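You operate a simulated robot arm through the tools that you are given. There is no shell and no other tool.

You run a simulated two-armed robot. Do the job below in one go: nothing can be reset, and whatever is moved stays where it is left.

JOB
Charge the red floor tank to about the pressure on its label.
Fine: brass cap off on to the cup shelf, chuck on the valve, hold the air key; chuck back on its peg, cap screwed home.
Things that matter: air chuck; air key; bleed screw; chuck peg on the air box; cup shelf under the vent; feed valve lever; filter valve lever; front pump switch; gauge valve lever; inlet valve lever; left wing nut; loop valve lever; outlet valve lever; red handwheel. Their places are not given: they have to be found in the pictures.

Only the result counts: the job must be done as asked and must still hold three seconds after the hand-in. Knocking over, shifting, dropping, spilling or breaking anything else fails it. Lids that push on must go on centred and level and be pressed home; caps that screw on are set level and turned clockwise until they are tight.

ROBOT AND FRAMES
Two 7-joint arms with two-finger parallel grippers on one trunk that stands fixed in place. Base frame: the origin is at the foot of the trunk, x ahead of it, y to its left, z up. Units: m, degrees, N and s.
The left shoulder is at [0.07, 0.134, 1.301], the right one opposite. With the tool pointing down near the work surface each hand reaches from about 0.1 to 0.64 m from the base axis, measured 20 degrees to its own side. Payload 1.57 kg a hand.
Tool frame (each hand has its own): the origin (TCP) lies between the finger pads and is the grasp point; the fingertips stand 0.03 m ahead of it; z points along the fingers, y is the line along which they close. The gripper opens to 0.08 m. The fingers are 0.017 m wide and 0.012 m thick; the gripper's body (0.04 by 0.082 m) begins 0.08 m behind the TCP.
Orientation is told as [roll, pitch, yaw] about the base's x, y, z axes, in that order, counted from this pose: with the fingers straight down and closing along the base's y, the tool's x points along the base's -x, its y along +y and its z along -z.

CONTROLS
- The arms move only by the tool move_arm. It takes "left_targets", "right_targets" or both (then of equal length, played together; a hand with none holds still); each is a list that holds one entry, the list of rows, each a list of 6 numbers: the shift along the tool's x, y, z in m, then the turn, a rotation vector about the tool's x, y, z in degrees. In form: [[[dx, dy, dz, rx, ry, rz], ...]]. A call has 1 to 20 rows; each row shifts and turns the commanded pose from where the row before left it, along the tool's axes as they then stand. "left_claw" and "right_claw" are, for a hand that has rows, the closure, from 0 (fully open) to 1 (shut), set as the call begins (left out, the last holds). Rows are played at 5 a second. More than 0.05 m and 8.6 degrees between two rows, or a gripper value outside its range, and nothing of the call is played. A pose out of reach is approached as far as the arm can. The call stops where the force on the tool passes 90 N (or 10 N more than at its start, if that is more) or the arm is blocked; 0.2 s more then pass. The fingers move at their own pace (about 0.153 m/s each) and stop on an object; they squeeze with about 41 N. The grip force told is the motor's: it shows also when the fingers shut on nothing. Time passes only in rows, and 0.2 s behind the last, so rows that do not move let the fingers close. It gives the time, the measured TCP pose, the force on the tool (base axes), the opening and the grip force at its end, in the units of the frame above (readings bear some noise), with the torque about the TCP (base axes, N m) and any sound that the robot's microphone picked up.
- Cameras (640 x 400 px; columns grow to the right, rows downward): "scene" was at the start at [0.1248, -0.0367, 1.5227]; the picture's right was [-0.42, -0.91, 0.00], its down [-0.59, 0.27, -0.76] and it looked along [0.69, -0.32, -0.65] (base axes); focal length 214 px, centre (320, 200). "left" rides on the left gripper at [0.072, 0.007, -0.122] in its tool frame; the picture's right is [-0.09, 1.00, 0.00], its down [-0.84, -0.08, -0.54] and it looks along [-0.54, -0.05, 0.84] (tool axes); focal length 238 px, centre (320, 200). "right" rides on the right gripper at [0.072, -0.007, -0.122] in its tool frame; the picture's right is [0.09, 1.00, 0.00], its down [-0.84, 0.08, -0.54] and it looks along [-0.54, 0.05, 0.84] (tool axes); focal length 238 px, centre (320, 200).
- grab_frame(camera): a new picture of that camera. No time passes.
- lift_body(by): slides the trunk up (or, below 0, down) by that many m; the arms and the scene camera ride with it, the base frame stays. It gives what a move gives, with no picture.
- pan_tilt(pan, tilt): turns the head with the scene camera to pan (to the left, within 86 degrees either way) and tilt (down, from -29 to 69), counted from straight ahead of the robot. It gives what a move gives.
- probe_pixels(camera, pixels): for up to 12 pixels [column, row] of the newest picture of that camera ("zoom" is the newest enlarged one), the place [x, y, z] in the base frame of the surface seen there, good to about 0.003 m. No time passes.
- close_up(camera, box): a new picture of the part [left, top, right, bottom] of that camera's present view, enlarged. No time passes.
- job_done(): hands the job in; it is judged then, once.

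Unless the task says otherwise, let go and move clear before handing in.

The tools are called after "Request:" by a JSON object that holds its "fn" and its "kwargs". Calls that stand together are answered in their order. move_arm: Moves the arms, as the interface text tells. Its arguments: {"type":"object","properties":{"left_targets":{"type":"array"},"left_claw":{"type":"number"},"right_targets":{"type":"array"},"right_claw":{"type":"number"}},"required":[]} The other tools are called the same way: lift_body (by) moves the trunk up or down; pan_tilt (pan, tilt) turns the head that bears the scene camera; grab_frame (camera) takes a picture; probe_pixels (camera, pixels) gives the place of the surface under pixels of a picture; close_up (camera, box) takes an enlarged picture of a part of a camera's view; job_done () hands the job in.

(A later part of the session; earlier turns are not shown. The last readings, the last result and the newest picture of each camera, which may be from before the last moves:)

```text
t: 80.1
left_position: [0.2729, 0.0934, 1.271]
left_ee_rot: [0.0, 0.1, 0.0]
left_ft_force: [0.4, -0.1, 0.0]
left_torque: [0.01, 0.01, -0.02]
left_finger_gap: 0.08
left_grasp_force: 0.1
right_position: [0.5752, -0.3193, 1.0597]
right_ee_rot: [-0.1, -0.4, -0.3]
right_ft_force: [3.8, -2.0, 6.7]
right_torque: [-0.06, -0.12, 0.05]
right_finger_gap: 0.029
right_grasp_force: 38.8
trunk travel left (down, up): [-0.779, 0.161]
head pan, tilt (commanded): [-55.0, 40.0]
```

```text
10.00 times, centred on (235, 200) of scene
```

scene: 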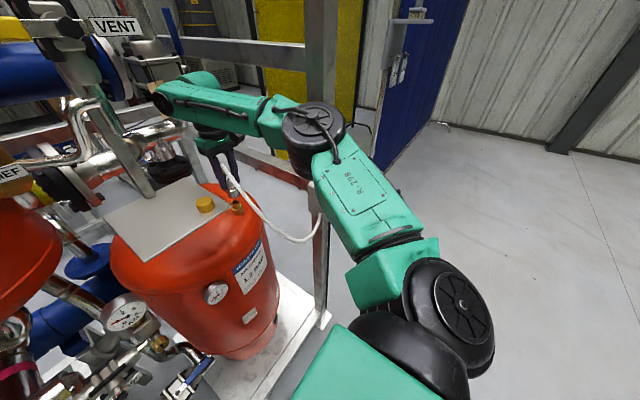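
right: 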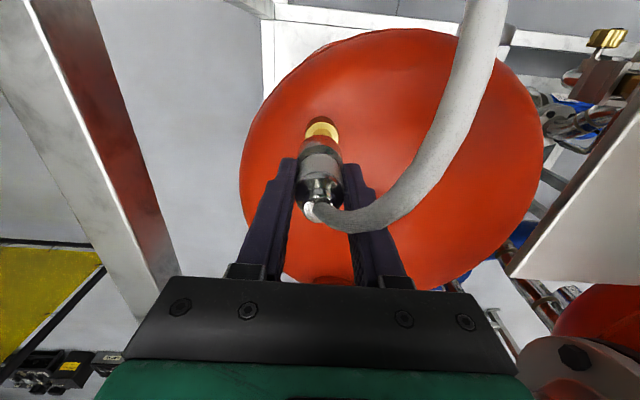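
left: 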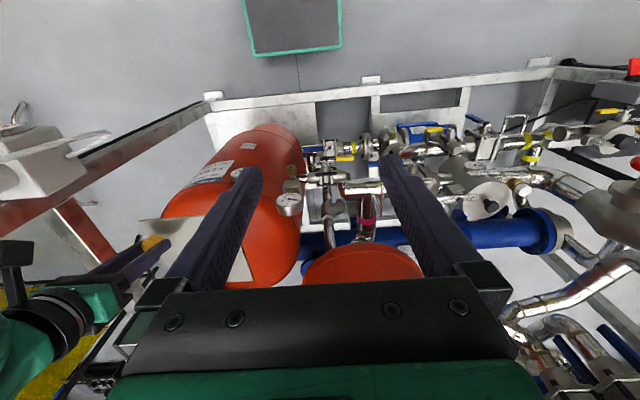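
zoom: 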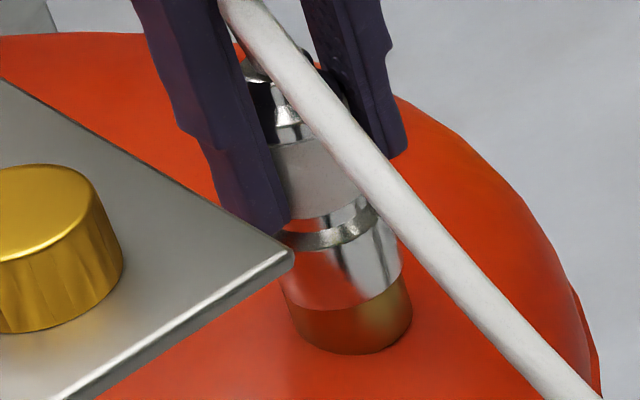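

It has touched the collar (6.7 N up). I'll press a little more to make sure it is home and latched.

Request:
{"fn": "move_arm", "kwargs": {"right_targets": [[[-0.0005, 0, 0.001, 0, 0, 0], [0, 0, 0.001, 0, 0, 0], [0, 0, 0.001, 0, 0, 0]]]}}

Request:
{"fn": "close_up", "kwargs": {"camera": "scene", "box": [220, 180, 250, 220]}}

Request:
{"fn": "grab_frame", "kwargs": {"camera": "scene"}}

```text
t: 80.9
left_position: [0.2716, 0.0939, 1.2713]
left_ee_rot: [0.0, -0.1, 0.0]
left_ft_force: [0.6, -0.3, -0.2]
left_torque: [-0.02, -0.03, -0.02]
left_finger_gap: 0.0798
left_grasp_force: 0.0
right_position: [0.572, -0.3196, 1.0584]
right_ee_rot: [-0.2, -0.6, -0.4]
right_ft_force: [10.5, -7.4, 27.1]
right_torque: [-0.28, -0.25, 0.06]
right_finger_gap: 0.0296
right_grasp_force: 38.7
trunk travel left (down, up): [-0.779, 0.161]
head pan, tilt (commanded): [-55.0, 40.0]
```

```text
10.00 times, centred on (235, 200) of scene
```

zoom: 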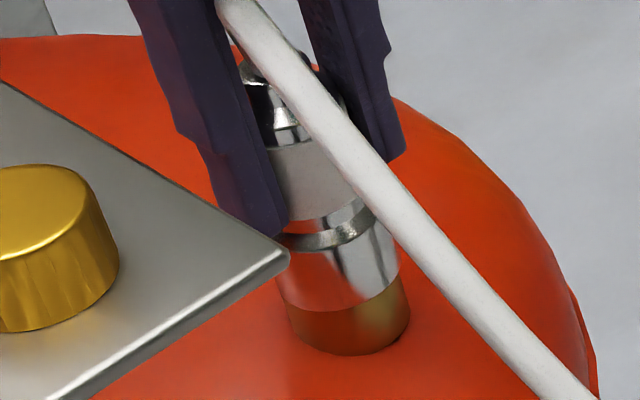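

```text
taken
```

scene: 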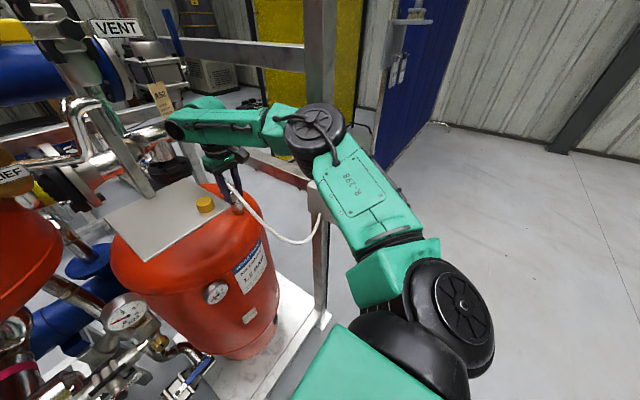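

The chuck is firmly seated (27 N). I'll ease the downward load and open the fingers to see whether it stays on.

Request:
{"fn": "move_arm", "kwargs": {"right_targets": [[[0, 0, -0.001, 0, 0, 0], [0, 0, -0.0015, 0, 0, 0]]]}}

Request:
{"fn": "move_arm", "kwargs": {"right_targets": [[[0, 0, 0, 0, 0, 0], [0, 0, 0, 0, 0, 0], [0, 0, 0, 0, 0, 0]]], "right_claw": 0}}

Request:
{"fn": "close_up", "kwargs": {"camera": "scene", "box": [210, 160, 270, 220]}}

Request:
{"fn": "grab_frame", "kwargs": {"camera": "right"}}

```text
t: 81.5
left_position: [0.2718, 0.0938, 1.2717]
left_ee_rot: [0.0, 0.1, 0.0]
left_ft_force: [0.3, -0.4, 0.4]
left_torque: [0.04, -0.01, 0.0]
left_finger_gap: 0.0799
left_grasp_force: 0.0
right_position: [0.573, -0.3184, 1.0587]
right_ee_rot: [-0.2, -0.4, -0.4]
right_ft_force: [13.3, -7.5, 26.7]
right_torque: [-0.24, -0.54, -0.01]
right_finger_gap: 0.0292
right_grasp_force: 38.3
trunk travel left (down, up): [-0.779, 0.161]
head pan, tilt (commanded): [-55.0, 40.0]
```

```text
t: 82.3
left_position: [0.2726, 0.0948, 1.2712]
left_ee_rot: [0.1, 0.1, 0.0]
left_ft_force: [-0.2, 0.1, -0.3]
left_torque: [0.0, 0.03, -0.02]
left_finger_gap: 0.08
left_grasp_force: 0.0
right_position: [0.5723, -0.319, 1.0569]
right_ee_rot: [-0.1, -0.1, -0.3]
right_ft_force: [0.9, -0.5, 0.4]
right_torque: [-0.03, 0.0, -0.01]
right_finger_gap: 0.0799
right_grasp_force: 0.0
trunk travel left (down, up): [-0.779, 0.161]
head pan, tilt (commanded): [-55.0, 40.0]
```

```text
6.67 times, centred on (240, 190) of scene
```

zoom: 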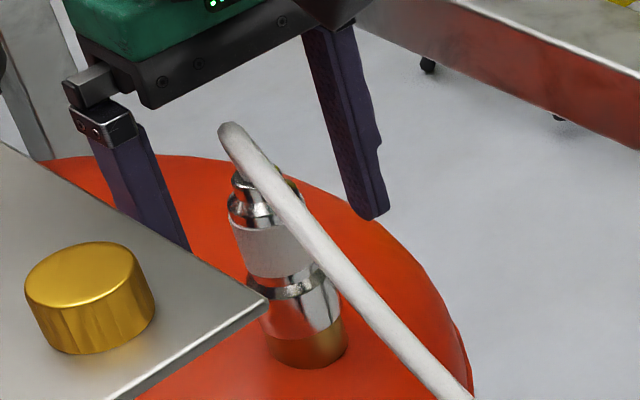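

```text
taken
```

right: 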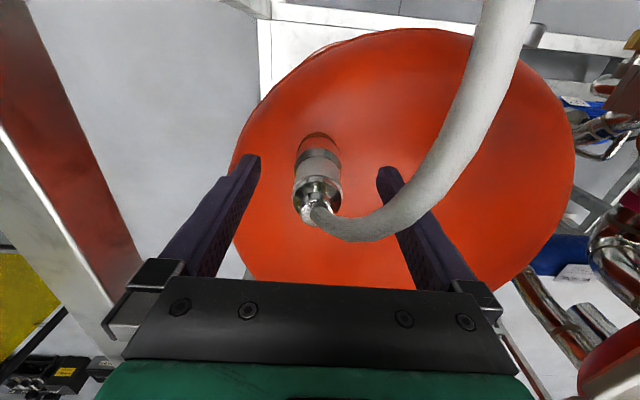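

The chuck stays upright on the valve by itself. I'll lift the hand straight up clear of the hose, then retreat toward the air box.

Request:
{"fn": "move_arm", "kwargs": {"right_targets": [[[0, 0, -0.015, 0, 0, 0], [0, 0, -0.02, 0, 0, 0], [0, 0, -0.02, 0, 0, 0], [0, 0, -0.02, 0, 0, 0], [0, 0, -0.02, 0, 0, 0], [0.01, 0, -0.02, 0, 0, 0], [0.02, 0, -0.02, 0, 0, 0], [0.02, -0.005, -0.02, 0, 0, 0], [0.02, -0.005, -0.015, 0, 0, 0], [0.02, -0.005, -0.01, 0, 0, 0], [0.02, -0.005, -0.01, 0, 0, 0]]]}}

Request:
{"fn": "grab_frame", "kwargs": {"camera": "scene"}}

Request:
{"fn": "grab_frame", "kwargs": {"camera": "right"}}

```text
t: 84.7
left_position: [0.2718, 0.0938, 1.2722]
left_ee_rot: [0.0, -0.1, 0.0]
left_ft_force: [-0.4, 0.3, 0.9]
left_torque: [-0.03, -0.02, 0.01]
left_finger_gap: 0.0798
left_grasp_force: 0.1
right_position: [0.4545, -0.339, 1.2464]
right_ee_rot: [0.0, -0.3, -0.3]
right_ft_force: [-0.1, 0.0, -0.2]
right_torque: [-0.01, 0.01, 0.03]
right_finger_gap: 0.08
right_grasp_force: 0.0
right hand out of reach, approached as far as the arm can: row 4, 5
trunk travel left (down, up): [-0.779, 0.161]
head pan, tilt (commanded): [-55.0, 40.0]
```

```text
taken
```

scene: 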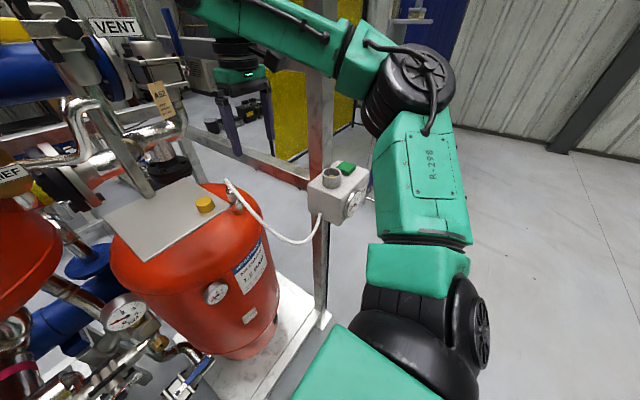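

```text
taken
```

right: 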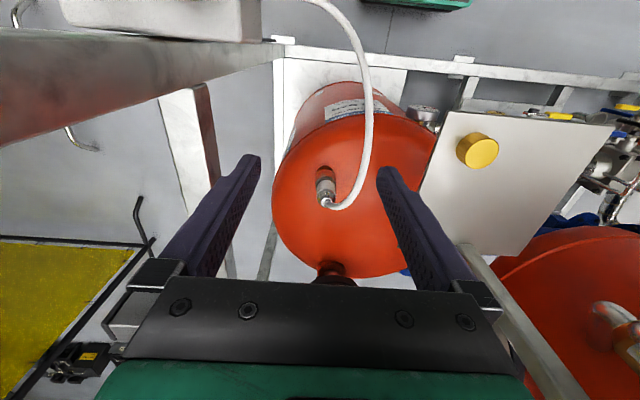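

Everything is in place: the chuck on the valve at (326,188), cap on the shelf. I'll move to x≈0.325, close the fingers, tilt the wrist 12° back away from the post, then slide toward the key.

Request:
{"fn": "move_arm", "kwargs": {"right_targets": [[[0.02, 0, 0, 0, 0, 0], [0.02, 0, 0, 0, 0, 0], [0.02, 0, 0, 0, 0, 0], [0.02, 0, 0, 0, 0, 0], [0.02, 0, 0, 0, 0, 0], [0.02, 0, 0, 0, 0, 0], [0.01, 0, 0, 0, 0, 0], [0, 0, 0, 0, -6, 0], [0, 0, 0, 0, -6, 0]]], "right_claw": 1}}

Request:
{"fn": "grab_frame", "kwargs": {"camera": "right"}}

Request:
{"fn": "close_up", "kwargs": {"camera": "right", "box": [0, 0, 320, 200]}}

Request:
{"fn": "grab_frame", "kwargs": {"camera": "scene"}}

```text
t: 86.7
left_position: [0.2716, 0.0935, 1.2728]
left_ee_rot: [0.1, 0.1, -0.1]
left_ft_force: [-1.2, -0.2, -1.1]
left_torque: [-0.01, -0.04, -0.03]
left_finger_gap: 0.0801
left_grasp_force: 0.0
right_position: [0.3256, -0.3395, 1.2462]
right_ee_rot: [0.0, -12.2, -0.2]
right_ft_force: [0.4, 0.2, -0.1]
right_torque: [0.01, 0.02, -0.02]
right_finger_gap: 0.0001
right_grasp_force: 21.2
trunk travel left (down, up): [-0.779, 0.161]
head pan, tilt (commanded): [-55.0, 40.0]
```

```text
taken
```

right: 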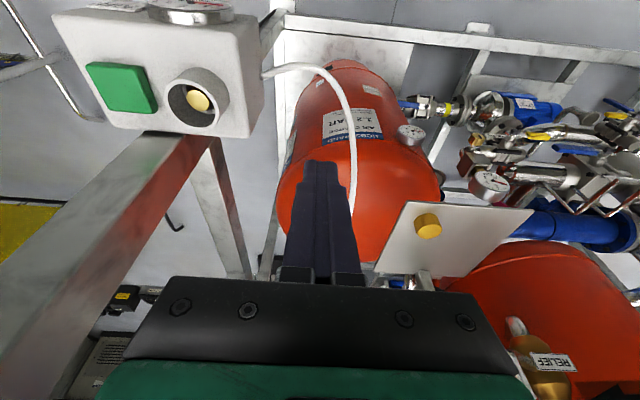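

```text
2.00 times, centred on (160, 100) of right
```

zoom: 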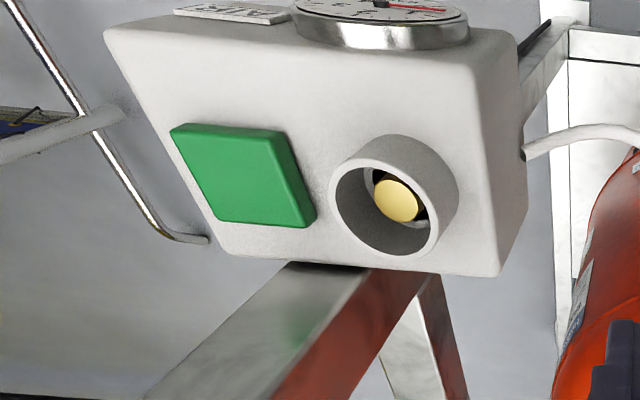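

```text
taken
```

scene: 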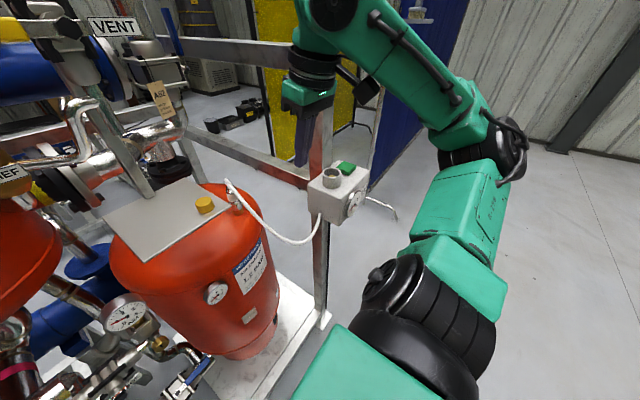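

The key's green face is at zoom (238,175). I'll probe its corners and the peg again.

Request:
{"fn": "probe_pixels", "kwargs": {"camera": "right", "pixels": [[119, 87], [90, 67], [140, 68], [150, 110], [113, 108], [199, 100], [198, 92], [170, 90], [228, 95], [200, 125]]}}

Request:
{"fn": "close_up", "kwargs": {"camera": "scene", "box": [195, 265, 245, 315]}}

Request:
{"fn": "close_up", "kwargs": {"camera": "scene", "box": [330, 180, 375, 225]}}

```text
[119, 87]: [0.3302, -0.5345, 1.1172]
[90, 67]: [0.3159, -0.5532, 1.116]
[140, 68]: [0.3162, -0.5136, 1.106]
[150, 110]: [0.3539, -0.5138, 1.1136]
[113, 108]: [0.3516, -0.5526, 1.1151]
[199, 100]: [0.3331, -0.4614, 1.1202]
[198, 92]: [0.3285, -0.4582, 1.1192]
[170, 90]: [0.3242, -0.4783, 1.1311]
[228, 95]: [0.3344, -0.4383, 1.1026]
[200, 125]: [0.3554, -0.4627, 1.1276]
```

```text
8.00 times, centred on (220, 290) of scene
```

zoom: 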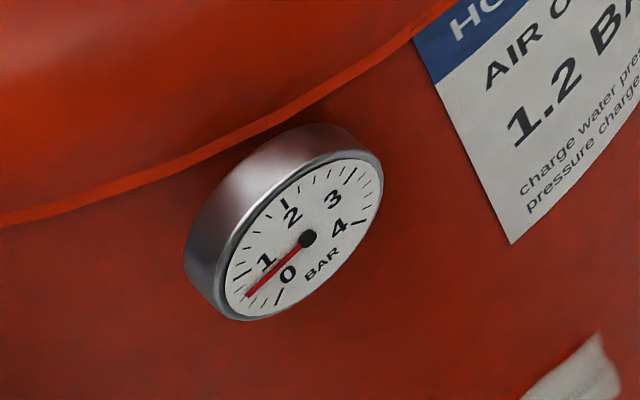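

```text
8.89 times, centred on (352, 202) of scene
```

zoom: 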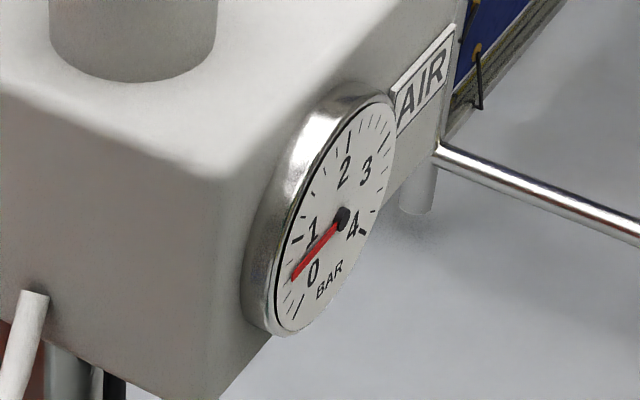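

The box gauge now reads the tank's ≈0.5 bar, so the chuck is properly connected. The key centre is (0.334,-0.533,1.1165). I'll move over it at height.

Request:
{"fn": "move_arm", "kwargs": {"right_targets": [[[0, -0.0194, 0, 0, 0, 0], [0, -0.0194, 0, 0, 0, 0], [0, -0.0194, 0, 0, 0, 0], [0, -0.0194, 0, 0, 0, 0], [0, -0.0194, 0, 0, 0, 0], [0, -0.0194, 0, 0, 0, 0], [0, -0.0194, 0, 0, 0, 0], [0, -0.0194, 0, 0, 0, 0], [0, -0.0194, 0, 0, 0, 0], [0, -0.019, 0, 0, 0, 0]]]}}

Request:
{"fn": "grab_frame", "kwargs": {"camera": "right"}}

Request:
{"fn": "grab_frame", "kwargs": {"camera": "scene"}}

```text
t: 88.9
left_position: [0.2729, 0.0943, 1.2717]
left_ee_rot: [-0.1, 0.0, 0.0]
left_ft_force: [-0.1, -0.7, 0.3]
left_torque: [0.0, 0.01, 0.01]
left_finger_gap: 0.08
left_grasp_force: 0.0
right_position: [0.3286, -0.5318, 1.2426]
right_ee_rot: [-0.1, -12.1, -0.4]
right_ft_force: [0.7, -0.9, -0.5]
right_torque: [0.0, 0.02, 0.03]
right_finger_gap: 0.0
right_grasp_force: 21.4
trunk travel left (down, up): [-0.779, 0.161]
head pan, tilt (commanded): [-55.0, 40.0]
```

```text
taken
```

right: 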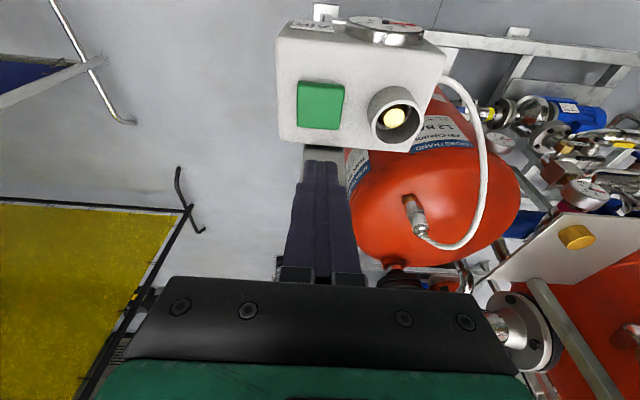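

```text
taken
```

scene: 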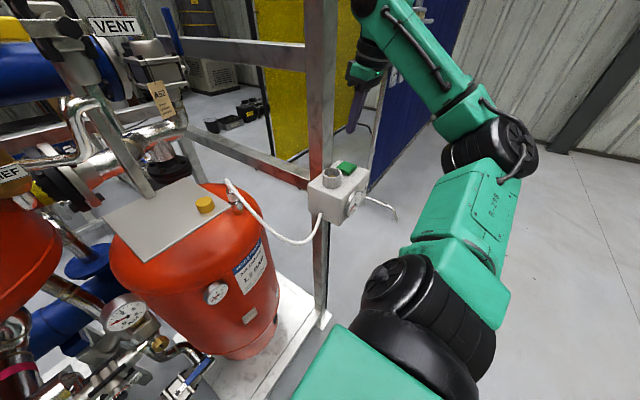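

The key (320,105) lies in line with the fingers. I'll come down to about 1 cm above it.

Request:
{"fn": "move_arm", "kwargs": {"right_targets": [[[0.0043, 0, 0.0202, 0, 0, 0], [0.0043, 0, 0.0202, 0, 0, 0], [0.0043, 0, 0.0202, 0, 0, 0], [0.0043, 0, 0.0202, 0, 0, 0]]]}}

Request:
{"fn": "grab_frame", "kwargs": {"camera": "right"}}

Request:
{"fn": "close_up", "kwargs": {"camera": "scene", "box": [300, 120, 400, 230]}}

```text
t: 89.9
left_position: [0.2734, 0.0932, 1.2726]
left_ee_rot: [0.0, 0.0, 0.0]
left_ft_force: [-0.1, -0.3, -0.4]
left_torque: [-0.03, 0.02, 0.03]
left_finger_gap: 0.08
left_grasp_force: 0.1
right_position: [0.3254, -0.5305, 1.1628]
right_ee_rot: [0.0, -12.1, -0.3]
right_ft_force: [-0.5, 0.3, -0.4]
right_torque: [-0.01, -0.03, 0.03]
right_finger_gap: 0.0002
right_grasp_force: 21.6
trunk travel left (down, up): [-0.779, 0.161]
head pan, tilt (commanded): [-55.0, 40.0]
```

```text
taken
```

right: 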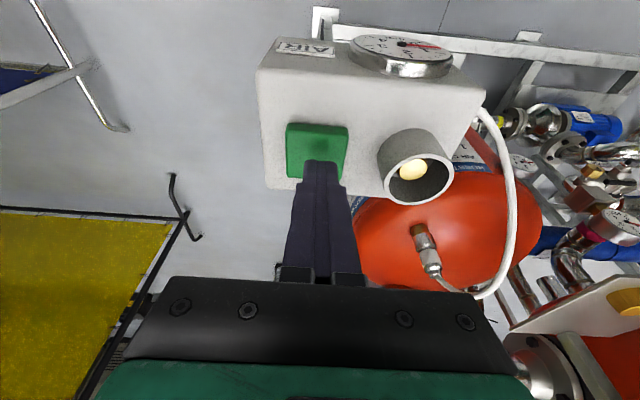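

```text
3.64 times, centred on (350, 175) of scene
```

zoom: 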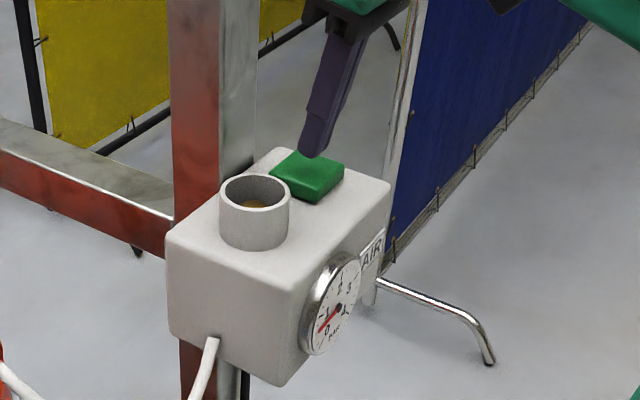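

The fingertip is about 1.5 cm above the key and both gauges are visible. Lowering to first contact.

Request:
{"fn": "move_arm", "kwargs": {"right_targets": [[[0.0017, 0, 0.0078, 0, 0, 0], [0.0009, 0, 0.0039, 0, 0, 0], [0.0004, 0, 0.002, 0, 0, 0]]]}}

Request:
{"fn": "close_up", "kwargs": {"camera": "scene", "box": [300, 150, 380, 230]}}

```text
t: 90.7
left_position: [0.2731, 0.0933, 1.2727]
left_ee_rot: [0.0, -0.1, -0.1]
left_ft_force: [0.1, -0.2, -0.2]
left_torque: [-0.02, -0.01, 0.03]
left_finger_gap: 0.0801
left_grasp_force: 0.1
right_position: [0.3246, -0.5325, 1.1484]
right_ee_rot: [-0.1, -12.0, -0.3]
right_ft_force: [-1.4, -0.5, -0.1]
right_torque: [0.01, -0.02, 0.03]
right_finger_gap: 0.0
right_grasp_force: 21.4
trunk travel left (down, up): [-0.779, 0.161]
head pan, tilt (commanded): [-55.0, 40.0]
```

```text
5.00 times, centred on (340, 190) of scene
```

zoom: 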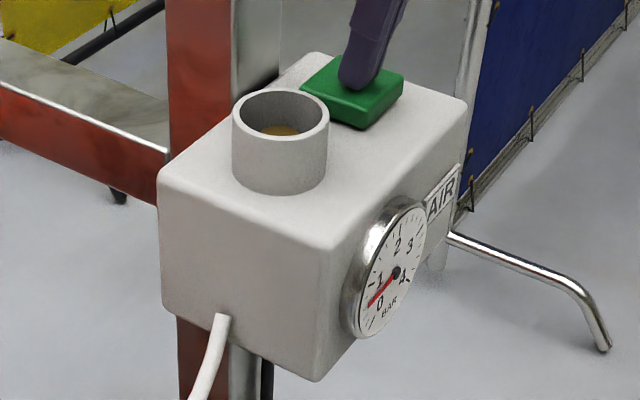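

The finger is just at the key surface. I'll press 2 mm at a time and watch force and sound.

Request:
{"fn": "move_arm", "kwargs": {"right_targets": [[[0.0004, 0, 0.002, 0, 0, 0]]]}}

Request:
{"fn": "close_up", "kwargs": {"camera": "scene", "box": [195, 265, 245, 315]}}

```text
t: 91.1
left_position: [0.2733, 0.0942, 1.271]
left_ee_rot: [0.0, 0.0, 0.0]
left_ft_force: [-0.5, 0.4, 0.1]
left_torque: [0.01, -0.01, -0.02]
left_finger_gap: 0.0801
left_grasp_force: 0.0
right_position: [0.3241, -0.5317, 1.1472]
right_ee_rot: [-0.2, -12.2, -0.3]
right_ft_force: [-0.1, -0.5, -0.1]
right_torque: [0.01, -0.02, 0.0]
right_finger_gap: 0.0001
right_grasp_force: 21.1
trunk travel left (down, up): [-0.779, 0.161]
head pan, tilt (commanded): [-55.0, 40.0]
```

```text
8.00 times, centred on (220, 290) of scene
```

zoom: 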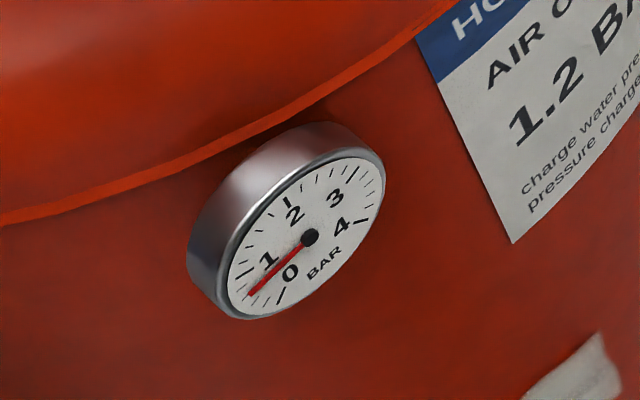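

The tank gauge reads ≈0.64 bar (needle tip (248,295) in zoom); 1.2 bar would put the tip near (245,261). No contact yet, so press further.

Request:
{"fn": "move_arm", "kwargs": {"right_targets": [[[0.0004, 0, 0.002, 0, 0, 0]]]}}

Request:
{"fn": "move_arm", "kwargs": {"right_targets": [[[0.0004, 0, 0.002, 0, 0, 0]]]}}

Request:
{"fn": "close_up", "kwargs": {"camera": "scene", "box": [195, 265, 245, 315]}}

Request:
{"fn": "close_up", "kwargs": {"camera": "scene", "box": [300, 150, 380, 230]}}

```text
t: 91.5
left_position: [0.2729, 0.0949, 1.2718]
left_ee_rot: [-0.1, 0.0, 0.1]
left_ft_force: [-0.3, 0.4, -0.6]
left_torque: [0.03, 0.0, 0.0]
left_finger_gap: 0.08
left_grasp_force: 0.0
right_position: [0.3241, -0.5312, 1.1438]
right_ee_rot: [-0.1, -12.1, -0.3]
right_ft_force: [0.9, -0.2, 1.4]
right_torque: [0.01, 0.02, -0.01]
right_finger_gap: 0.0001
right_grasp_force: 21.4
trunk travel left (down, up): [-0.779, 0.161]
head pan, tilt (commanded): [-55.0, 40.0]
```

```text
t: 91.9
left_position: [0.2715, 0.0947, 1.2723]
left_ee_rot: [0.0, 0.0, 0.0]
left_ft_force: [-0.9, 0.2, 0.4]
left_torque: [-0.01, -0.04, -0.01]
left_finger_gap: 0.0801
left_grasp_force: 0.0
right_position: [0.3254, -0.5316, 1.1433]
right_ee_rot: [-0.1, -12.1, -0.2]
right_ft_force: [0.6, -0.7, 2.1]
right_torque: [-0.03, 0.0, -0.04]
right_finger_gap: 0.0
right_grasp_force: 21.3
trunk travel left (down, up): [-0.779, 0.161]
head pan, tilt (commanded): [-55.0, 40.0]
heard: click
```

```text
8.00 times, centred on (220, 290) of scene
```

zoom: 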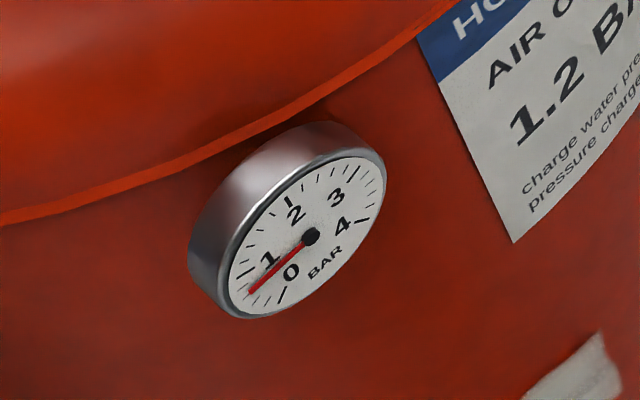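

```text
5.00 times, centred on (340, 190) of scene
```

zoom: 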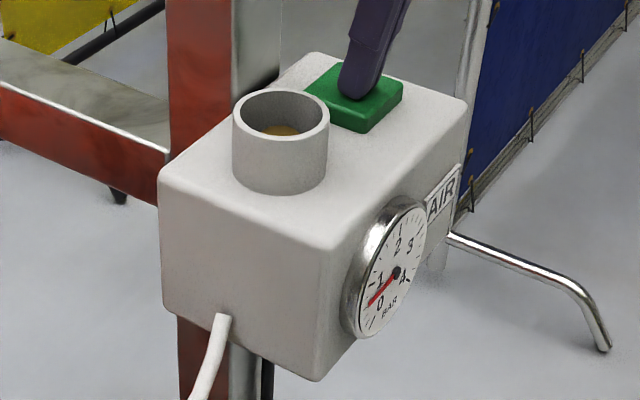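

A click was heard: the key is down (2 N). I'll hold for a short time and read the gauge.

Request:
{"fn": "move_arm", "kwargs": {"right_targets": [[[0, 0, 0, 0, 0, 0], [0, 0, 0, 0, 0, 0]]]}}

Request:
{"fn": "close_up", "kwargs": {"camera": "scene", "box": [195, 265, 245, 315]}}

Request:
{"fn": "close_up", "kwargs": {"camera": "scene", "box": [300, 150, 380, 230]}}

```text
t: 92.5
left_position: [0.272, 0.0946, 1.2723]
left_ee_rot: [0.0, 0.0, 0.0]
left_ft_force: [-0.2, -1.3, 0.1]
left_torque: [-0.01, 0.0, 0.01]
left_finger_gap: 0.0799
left_grasp_force: 0.0
right_position: [0.3262, -0.5319, 1.1429]
right_ee_rot: [-0.1, -12.1, -0.2]
right_ft_force: [0.7, -0.5, 2.4]
right_torque: [0.01, 0.01, -0.02]
right_finger_gap: 0.0001
right_grasp_force: 21.9
trunk travel left (down, up): [-0.779, 0.161]
head pan, tilt (commanded): [-55.0, 40.0]
```

```text
8.00 times, centred on (220, 290) of scene
```

zoom: 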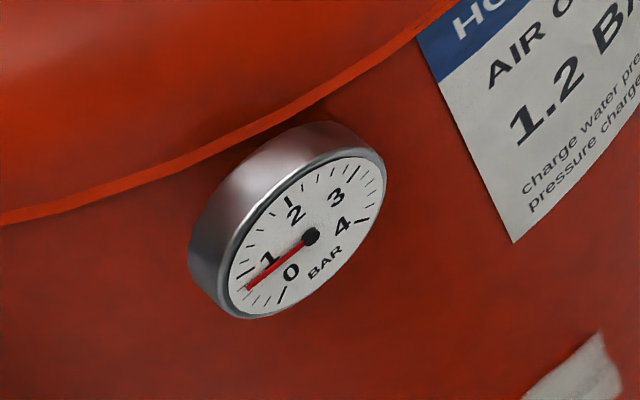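

```text
5.00 times, centred on (340, 190) of scene
```

zoom: 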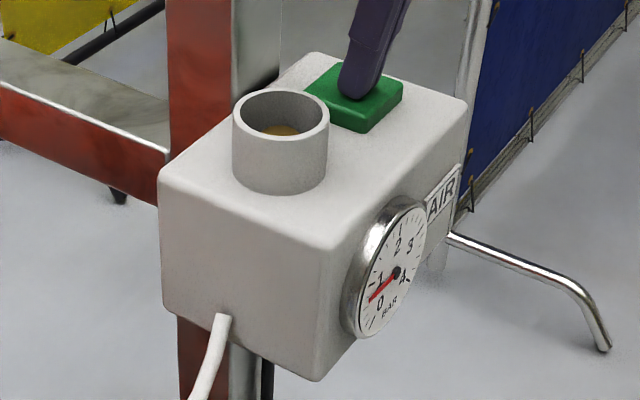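

The gauge has risen to ≈0.77 (about 0.2 bar/s). I'll hold another 1.2 s.

Request:
{"fn": "move_arm", "kwargs": {"right_targets": [[[0, 0, 0, 0, 0, 0], [0, 0, 0, 0, 0, 0], [0, 0, 0, 0, 0, 0], [0, 0, 0, 0, 0, 0], [0, 0, 0, 0, 0, 0]]]}}

Request:
{"fn": "close_up", "kwargs": {"camera": "scene", "box": [195, 265, 245, 315]}}

Request:
{"fn": "close_up", "kwargs": {"camera": "scene", "box": [205, 277, 231, 307]}}

```text
t: 93.7
left_position: [0.2724, 0.0936, 1.2723]
left_ee_rot: [0.0, -0.2, 0.0]
left_ft_force: [0.2, -0.3, -0.2]
left_torque: [0.02, 0.02, -0.03]
left_finger_gap: 0.0802
left_grasp_force: 0.0
right_position: [0.3251, -0.5312, 1.1429]
right_ee_rot: [-0.1, -12.0, -0.3]
right_ft_force: [1.0, 0.8, 1.4]
right_torque: [-0.01, -0.01, -0.03]
right_finger_gap: 0.0
right_grasp_force: 21.7
trunk travel left (down, up): [-0.779, 0.161]
head pan, tilt (commanded): [-55.0, 40.0]
```

```text
8.00 times, centred on (220, 290) of scene
```

zoom: 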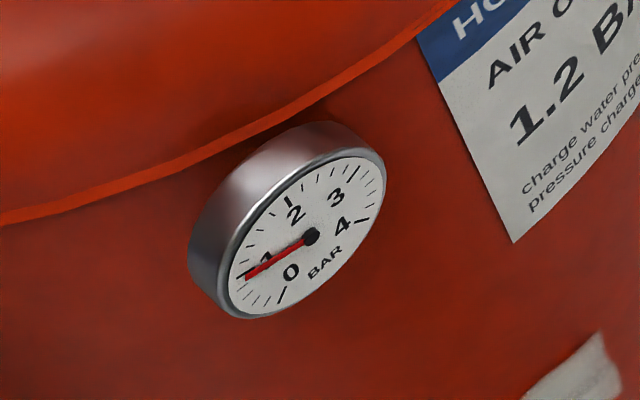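

```text
13.33 times, centred on (218, 292) of scene
```

zoom: 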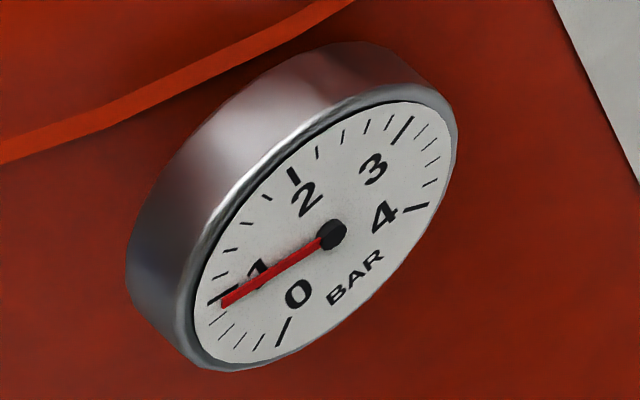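

The needle is just below 1 (≈0.95). I'll hold 1.0 s more and read again.

Request:
{"fn": "move_arm", "kwargs": {"right_targets": [[[0, 0, 0, 0, 0, 0], [0, 0, 0, 0, 0, 0], [0, 0, 0, 0, 0, 0], [0, 0, 0, 0, 0, 0]]]}}

Request:
{"fn": "close_up", "kwargs": {"camera": "scene", "box": [205, 277, 231, 307]}}

Request:
{"fn": "close_up", "kwargs": {"camera": "scene", "box": [340, 190, 370, 225]}}

```text
t: 94.7
left_position: [0.2737, 0.0949, 1.2708]
left_ee_rot: [-0.1, 0.0, 0.1]
left_ft_force: [0.0, 0.7, 0.0]
left_torque: [0.03, 0.06, 0.02]
left_finger_gap: 0.0799
left_grasp_force: 0.0
right_position: [0.3242, -0.5312, 1.1437]
right_ee_rot: [-0.1, -12.0, -0.3]
right_ft_force: [1.5, 0.3, 2.3]
right_torque: [-0.01, -0.03, -0.01]
right_finger_gap: 0.0
right_grasp_force: 21.1
trunk travel left (down, up): [-0.779, 0.161]
head pan, tilt (commanded): [-55.0, 40.0]
```

```text
13.33 times, centred on (218, 292) of scene
```

zoom: 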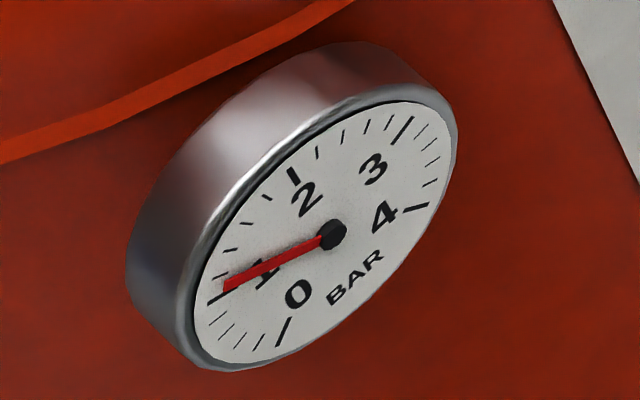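

```text
11.43 times, centred on (355, 208) of scene
```

zoom: 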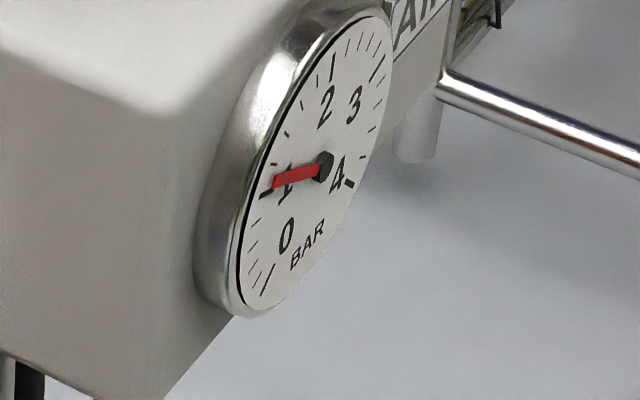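

The tank gauge reads ≈1.09. I'll hold about 0.4 s more and then lift off the key in the same move.

Request:
{"fn": "move_arm", "kwargs": {"right_targets": [[[0, 0, 0, 0, 0, 0], [0, 0, 0, 0, 0, 0], [-0.0021, 0, -0.0098, 0, 0, 0], [-0.0042, 0, -0.0196, 0, 0, 0]]]}}

Request:
{"fn": "close_up", "kwargs": {"camera": "scene", "box": [205, 277, 231, 307]}}

Request:
{"fn": "close_up", "kwargs": {"camera": "scene", "box": [340, 190, 370, 225]}}

```text
t: 95.7
left_position: [0.273, 0.0943, 1.2713]
left_ee_rot: [0.0, 0.0, 0.0]
left_ft_force: [0.3, -0.5, -0.7]
left_torque: [0.01, 0.0, 0.01]
left_finger_gap: 0.0802
left_grasp_force: 0.1
right_position: [0.326, -0.5309, 1.1731]
right_ee_rot: [0.0, -12.1, -0.2]
right_ft_force: [0.1, -0.2, 0.7]
right_torque: [0.02, -0.03, 0.02]
right_finger_gap: 0.0002
right_grasp_force: 21.3
trunk travel left (down, up): [-0.779, 0.161]
head pan, tilt (commanded): [-55.0, 40.0]
```

```text
13.33 times, centred on (218, 292) of scene
```

zoom: 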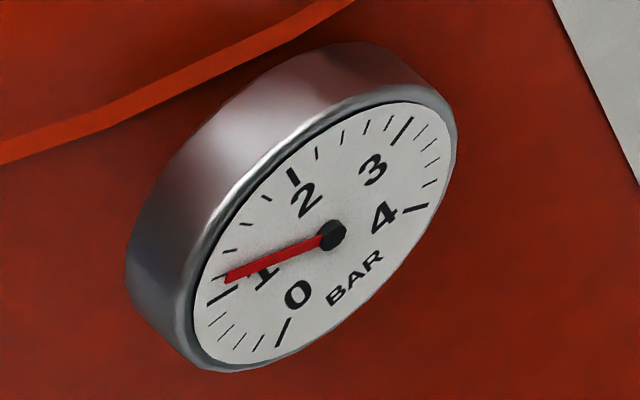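

```text
11.43 times, centred on (355, 208) of scene
```

zoom: 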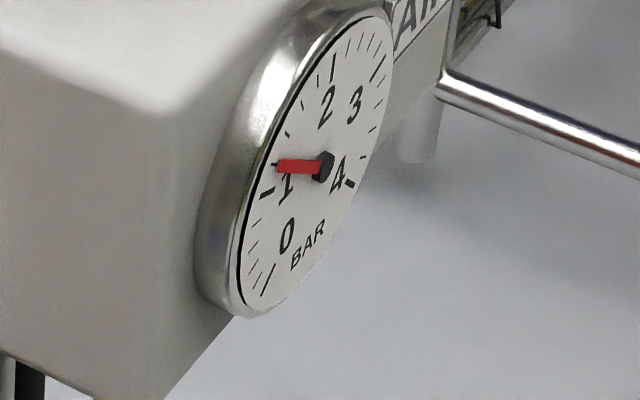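

The tank gauge now stands at ≈1.18–1.2 bar (needle on the 1.2 tick). I'll lift off, return left, level the hand and open the fingers, then recheck the gauge.

Request:
{"fn": "move_arm", "kwargs": {"right_targets": [[[-0.0042, 0, -0.0196, 0, 0, 0], [-0.0042, 0, -0.0196, 0, 0, 0], [-0.0042, 0, -0.0196, 0, 0, 0], [-0.0042, 0, -0.0196, 0, 0, 0], [0, 0.0194, 0, 0, 0, 0], [0, 0.0194, 0, 0, 0, 0], [0, 0.0194, 0, 0, 0, 0], [0, 0.0194, 0, 0, 0, 0], [0, 0.0194, 0, 0, 0, 0], [0, 0.0194, 0, 0, 0, 0], [0, 0.0194, 0, 0, 0, 0], [0, 0.0194, 0, 0, 0, 0], [0, 0.0194, 0, 0, 0, 0], [0, 0.0194, 0, 0, 0, 0], [0, 0, 0, 0, 6, 0], [0, 0, 0, 0, 6, 0]]]}}

Request:
{"fn": "grab_frame", "kwargs": {"camera": "scene"}}

Request:
{"fn": "close_up", "kwargs": {"camera": "scene", "box": [205, 277, 231, 307]}}

Request:
{"fn": "grab_frame", "kwargs": {"camera": "right"}}

```text
t: 99.1
left_position: [0.2746, 0.094, 1.2719]
left_ee_rot: [0.0, 0.2, 0.0]
left_ft_force: [0.2, 0.7, -0.2]
left_torque: [0.01, 0.02, 0.0]
left_finger_gap: 0.0798
left_grasp_force: 0.0
right_position: [0.3271, -0.3377, 1.2532]
right_ee_rot: [-0.1, 0.1, -0.2]
right_ft_force: [0.6, -0.3, -0.5]
right_torque: [0.0, 0.02, 0.01]
right_finger_gap: 0.0
right_grasp_force: 20.9
trunk travel left (down, up): [-0.779, 0.161]
head pan, tilt (commanded): [-55.0, 40.0]
```

```text
taken
```

scene: 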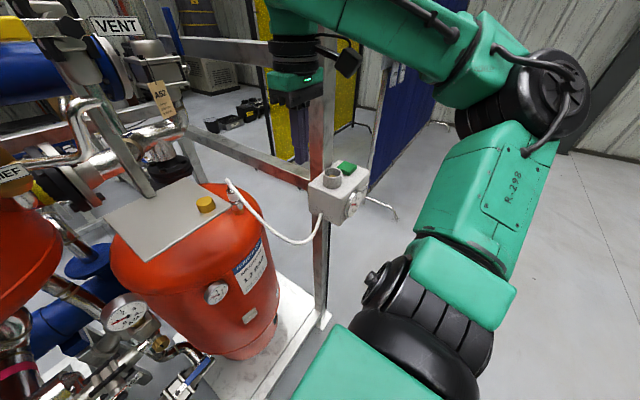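

```text
13.33 times, centred on (218, 292) of scene
```

zoom: 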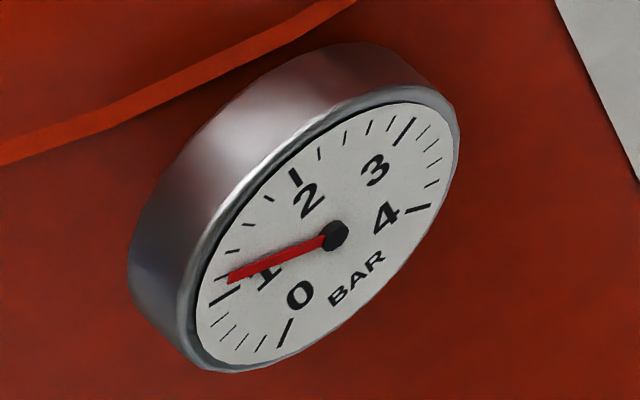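

```text
taken
```

right: 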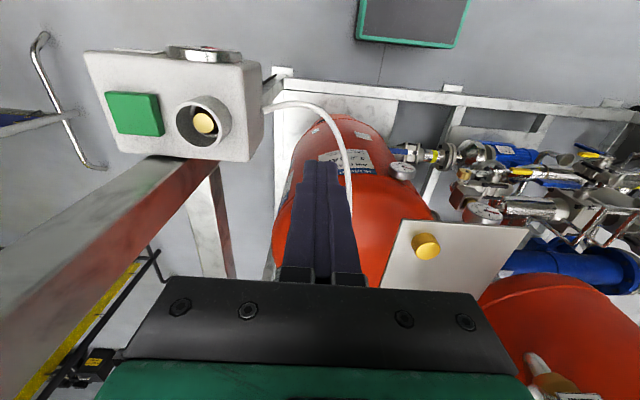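

The gauge holds steady at ≈1.18 bar. I'll raise the trunk 0.08 and bring the open hand over the chuck so I can descend straight onto it.

Request:
{"fn": "lift_body", "kwargs": {"by": 0.08}}

Request:
{"fn": "move_arm", "kwargs": {"right_targets": [[[-0.0192, 0.0014, 0.0116, 0, 0, 0], [-0.0192, 0.0014, 0.0116, 0, 0, 0], [-0.0192, 0.0014, 0.0116, 0, 0, 0], [-0.0192, 0.0014, 0.0116, 0, 0, 0], [-0.0192, 0.0014, 0.0116, 0, 0, 0], [-0.0192, 0.0014, 0.0116, 0, 0, 0], [-0.0192, 0.0014, 0.0116, 0, 0, 0], [-0.0192, 0.0014, 0.0116, 0, 0, 0], [-0.0192, 0.0014, 0.0116, 0, 0, 0], [-0.0192, 0.0014, 0.0116, 0, 0, 0], [-0.0192, 0.0014, 0.0116, 0, 0, 0], [-0.0192, 0.0014, 0.0116, 0, 0, 0], [-0.0192, 0.0014, 0.0116, 0, 0, 0]]], "right_claw": 0}}

Request:
{"fn": "grab_frame", "kwargs": {"camera": "right"}}

Request:
{"fn": "grab_frame", "kwargs": {"camera": "scene"}}

```text
t: 100.3
left_position: [0.2739, 0.0934, 1.3516]
left_ee_rot: [-0.1, 0.0, 0.1]
left_ft_force: [0.4, 0.2, 0.9]
left_torque: [0.04, -0.02, 0.0]
left_finger_gap: 0.08
left_grasp_force: 0.0
right_position: [0.3266, -0.3369, 1.3332]
right_ee_rot: [0.0, -0.1, -0.4]
right_ft_force: [0.4, -0.3, -0.2]
right_torque: [-0.06, -0.01, 0.01]
right_finger_gap: 0.0
right_grasp_force: 20.7
trunk travel left (down, up): [-0.859, 0.081]
head pan, tilt (commanded): [-55.0, 40.0]
```

```text
t: 103.1
left_position: [0.275, 0.0927, 1.3509]
left_ee_rot: [-0.1, 0.1, 0.0]
left_ft_force: [0.8, 0.6, -0.2]
left_torque: [0.02, 0.03, 0.0]
left_finger_gap: 0.0801
left_grasp_force: 0.0
right_position: [0.5779, -0.3221, 1.1828]
right_ee_rot: [-0.1, 0.0, -0.3]
right_ft_force: [0.1, -0.4, -0.4]
right_torque: [-0.01, 0.02, -0.02]
right_finger_gap: 0.08
right_grasp_force: 0.0
trunk travel left (down, up): [-0.859, 0.081]
head pan, tilt (commanded): [-55.0, 40.0]
```

```text
taken
```

right: 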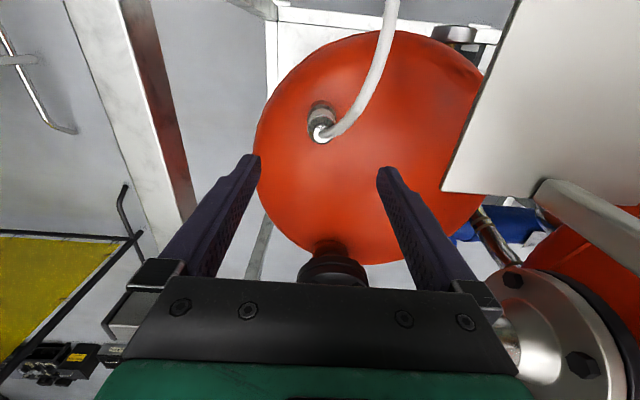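

```text
taken
```

scene: 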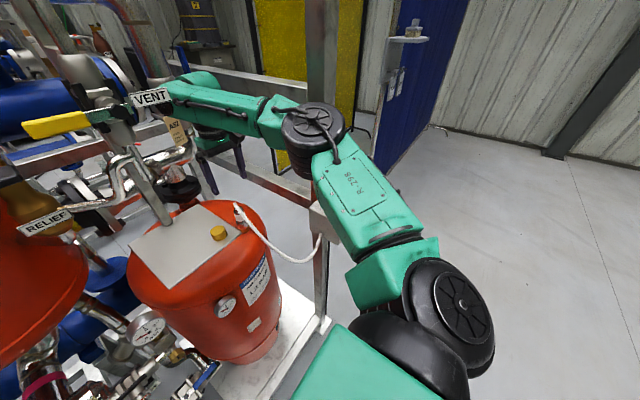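

The chuck top (321,134) is on the tool axis. I'll lower the trunk 0.08 straight down and look again.

Request:
{"fn": "lift_body", "kwargs": {"by": -0.08}}

Request:
{"fn": "grab_frame", "kwargs": {"camera": "right"}}

Request:
{"fn": "close_up", "kwargs": {"camera": "scene", "box": [205, 140, 275, 220]}}

```text
t: 104.2
left_position: [0.2719, 0.0929, 1.2717]
left_ee_rot: [0.0, -0.1, 0.0]
left_ft_force: [0.2, 0.4, 0.1]
left_torque: [-0.02, 0.01, 0.01]
left_finger_gap: 0.0802
left_grasp_force: 0.0
right_position: [0.5753, -0.3218, 1.1043]
right_ee_rot: [-0.1, -0.1, -0.3]
right_ft_force: [-0.2, -0.1, 0.1]
right_torque: [0.0, -0.01, 0.0]
right_finger_gap: 0.0801
right_grasp_force: 0.1
trunk travel left (down, up): [-0.779, 0.161]
head pan, tilt (commanded): [-55.0, 40.0]
```

```text
taken
```

right: 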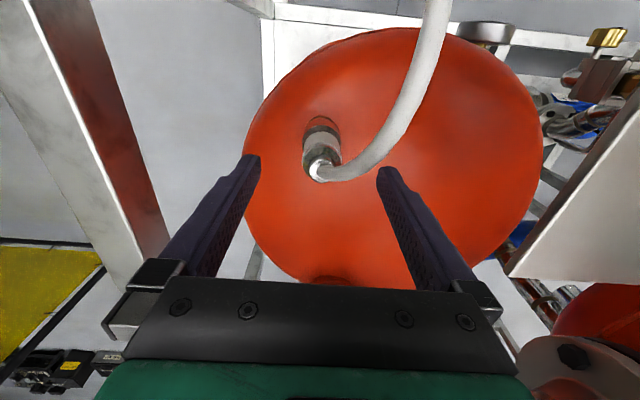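

```text
5.00 times, centred on (240, 180) of scene
```

zoom: 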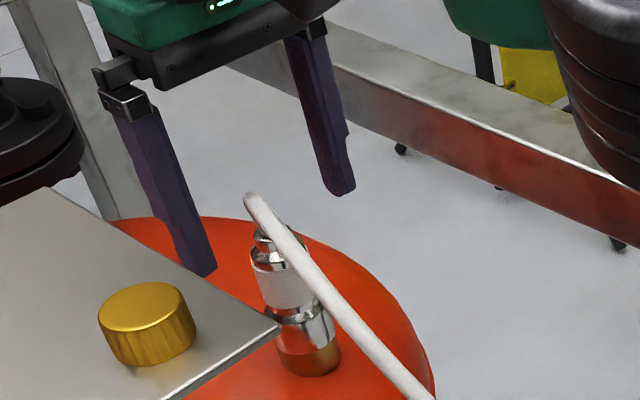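

I'll zoom in the hand view to verify the chuck is upright and centred before gripping.

Request:
{"fn": "close_up", "kwargs": {"camera": "right", "box": [285, 105, 365, 195]}}

Request:
{"fn": "probe_pixels", "kwargs": {"camera": "zoom", "pixels": [[300, 290], [270, 270], [320, 230], [260, 200], [360, 200], [310, 150], [310, 100], [300, 330], [400, 280], [290, 250]]}}

Request:
{"fn": "close_up", "kwargs": {"camera": "scene", "box": [222, 180, 252, 220]}}

```text
4.44 times, centred on (325, 150) of right
```

zoom: 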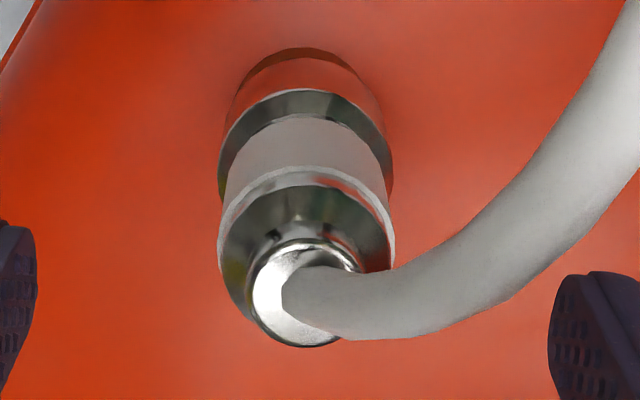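

```text
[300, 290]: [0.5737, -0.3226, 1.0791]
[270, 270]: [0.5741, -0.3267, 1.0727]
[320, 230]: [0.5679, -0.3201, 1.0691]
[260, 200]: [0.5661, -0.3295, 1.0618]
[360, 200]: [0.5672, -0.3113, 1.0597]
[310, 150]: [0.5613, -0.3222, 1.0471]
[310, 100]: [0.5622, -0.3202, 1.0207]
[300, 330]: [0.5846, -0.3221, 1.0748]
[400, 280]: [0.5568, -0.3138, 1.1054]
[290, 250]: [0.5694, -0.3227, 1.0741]
```

```text
10.00 times, centred on (237, 200) of scene
```

zoom: 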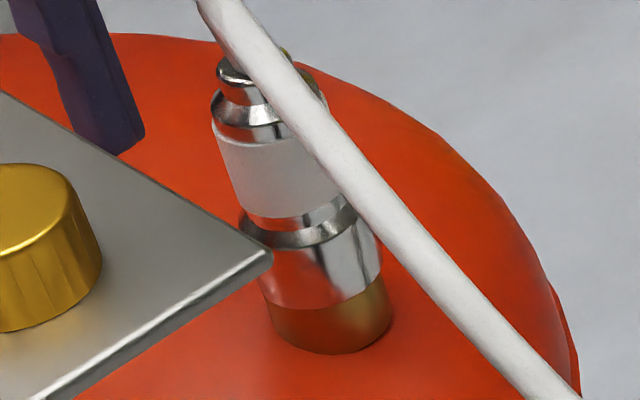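

The chuck is upright with its axis within 1–2 mm of the tool. I'll trim and descend to z≈1.058 and close.

Request:
{"fn": "move_arm", "kwargs": {"right_targets": [[[-0.001, 0.001, 0.01, 0, 0, 0], [0, 0, 0.01, 0, 0, 0], [0, 0, 0.01, 0, 0, 0], [0, 0, 0.01, 0, 0, 0], [0, 0, 0.006, 0, 0, 0]]]}}

Request:
{"fn": "grab_frame", "kwargs": {"camera": "right"}}

Request:
{"fn": "close_up", "kwargs": {"camera": "scene", "box": [205, 140, 275, 220]}}

```text
t: 105.4
left_position: [0.2728, 0.0941, 1.2723]
left_ee_rot: [0.0, 0.0, -0.1]
left_ft_force: [0.2, -0.3, -0.4]
left_torque: [0.06, -0.02, 0.05]
left_finger_gap: 0.0802
left_grasp_force: 0.1
right_position: [0.5772, -0.3191, 1.0578]
right_ee_rot: [-0.1, -0.2, -0.3]
right_ft_force: [-0.2, 0.4, 0.1]
right_torque: [0.0, -0.01, -0.01]
right_finger_gap: 0.0798
right_grasp_force: 0.1
trunk travel left (down, up): [-0.779, 0.161]
head pan, tilt (commanded): [-55.0, 40.0]
```

```text
taken
```

right: 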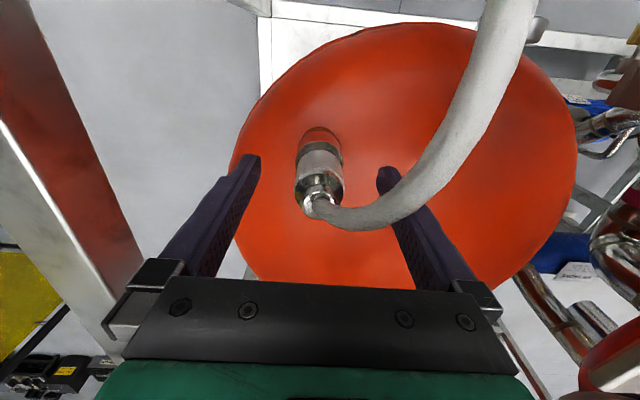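

```text
5.00 times, centred on (240, 180) of scene
```

zoom: 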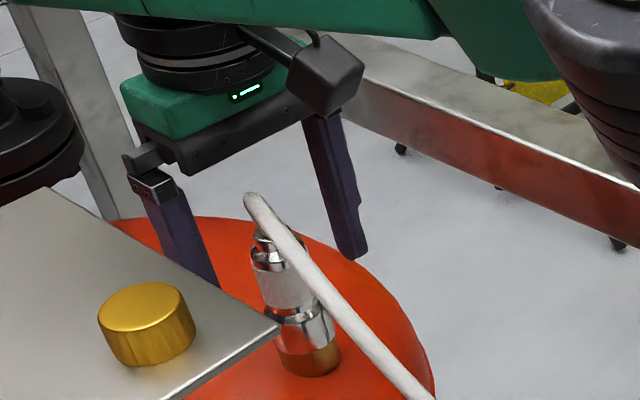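

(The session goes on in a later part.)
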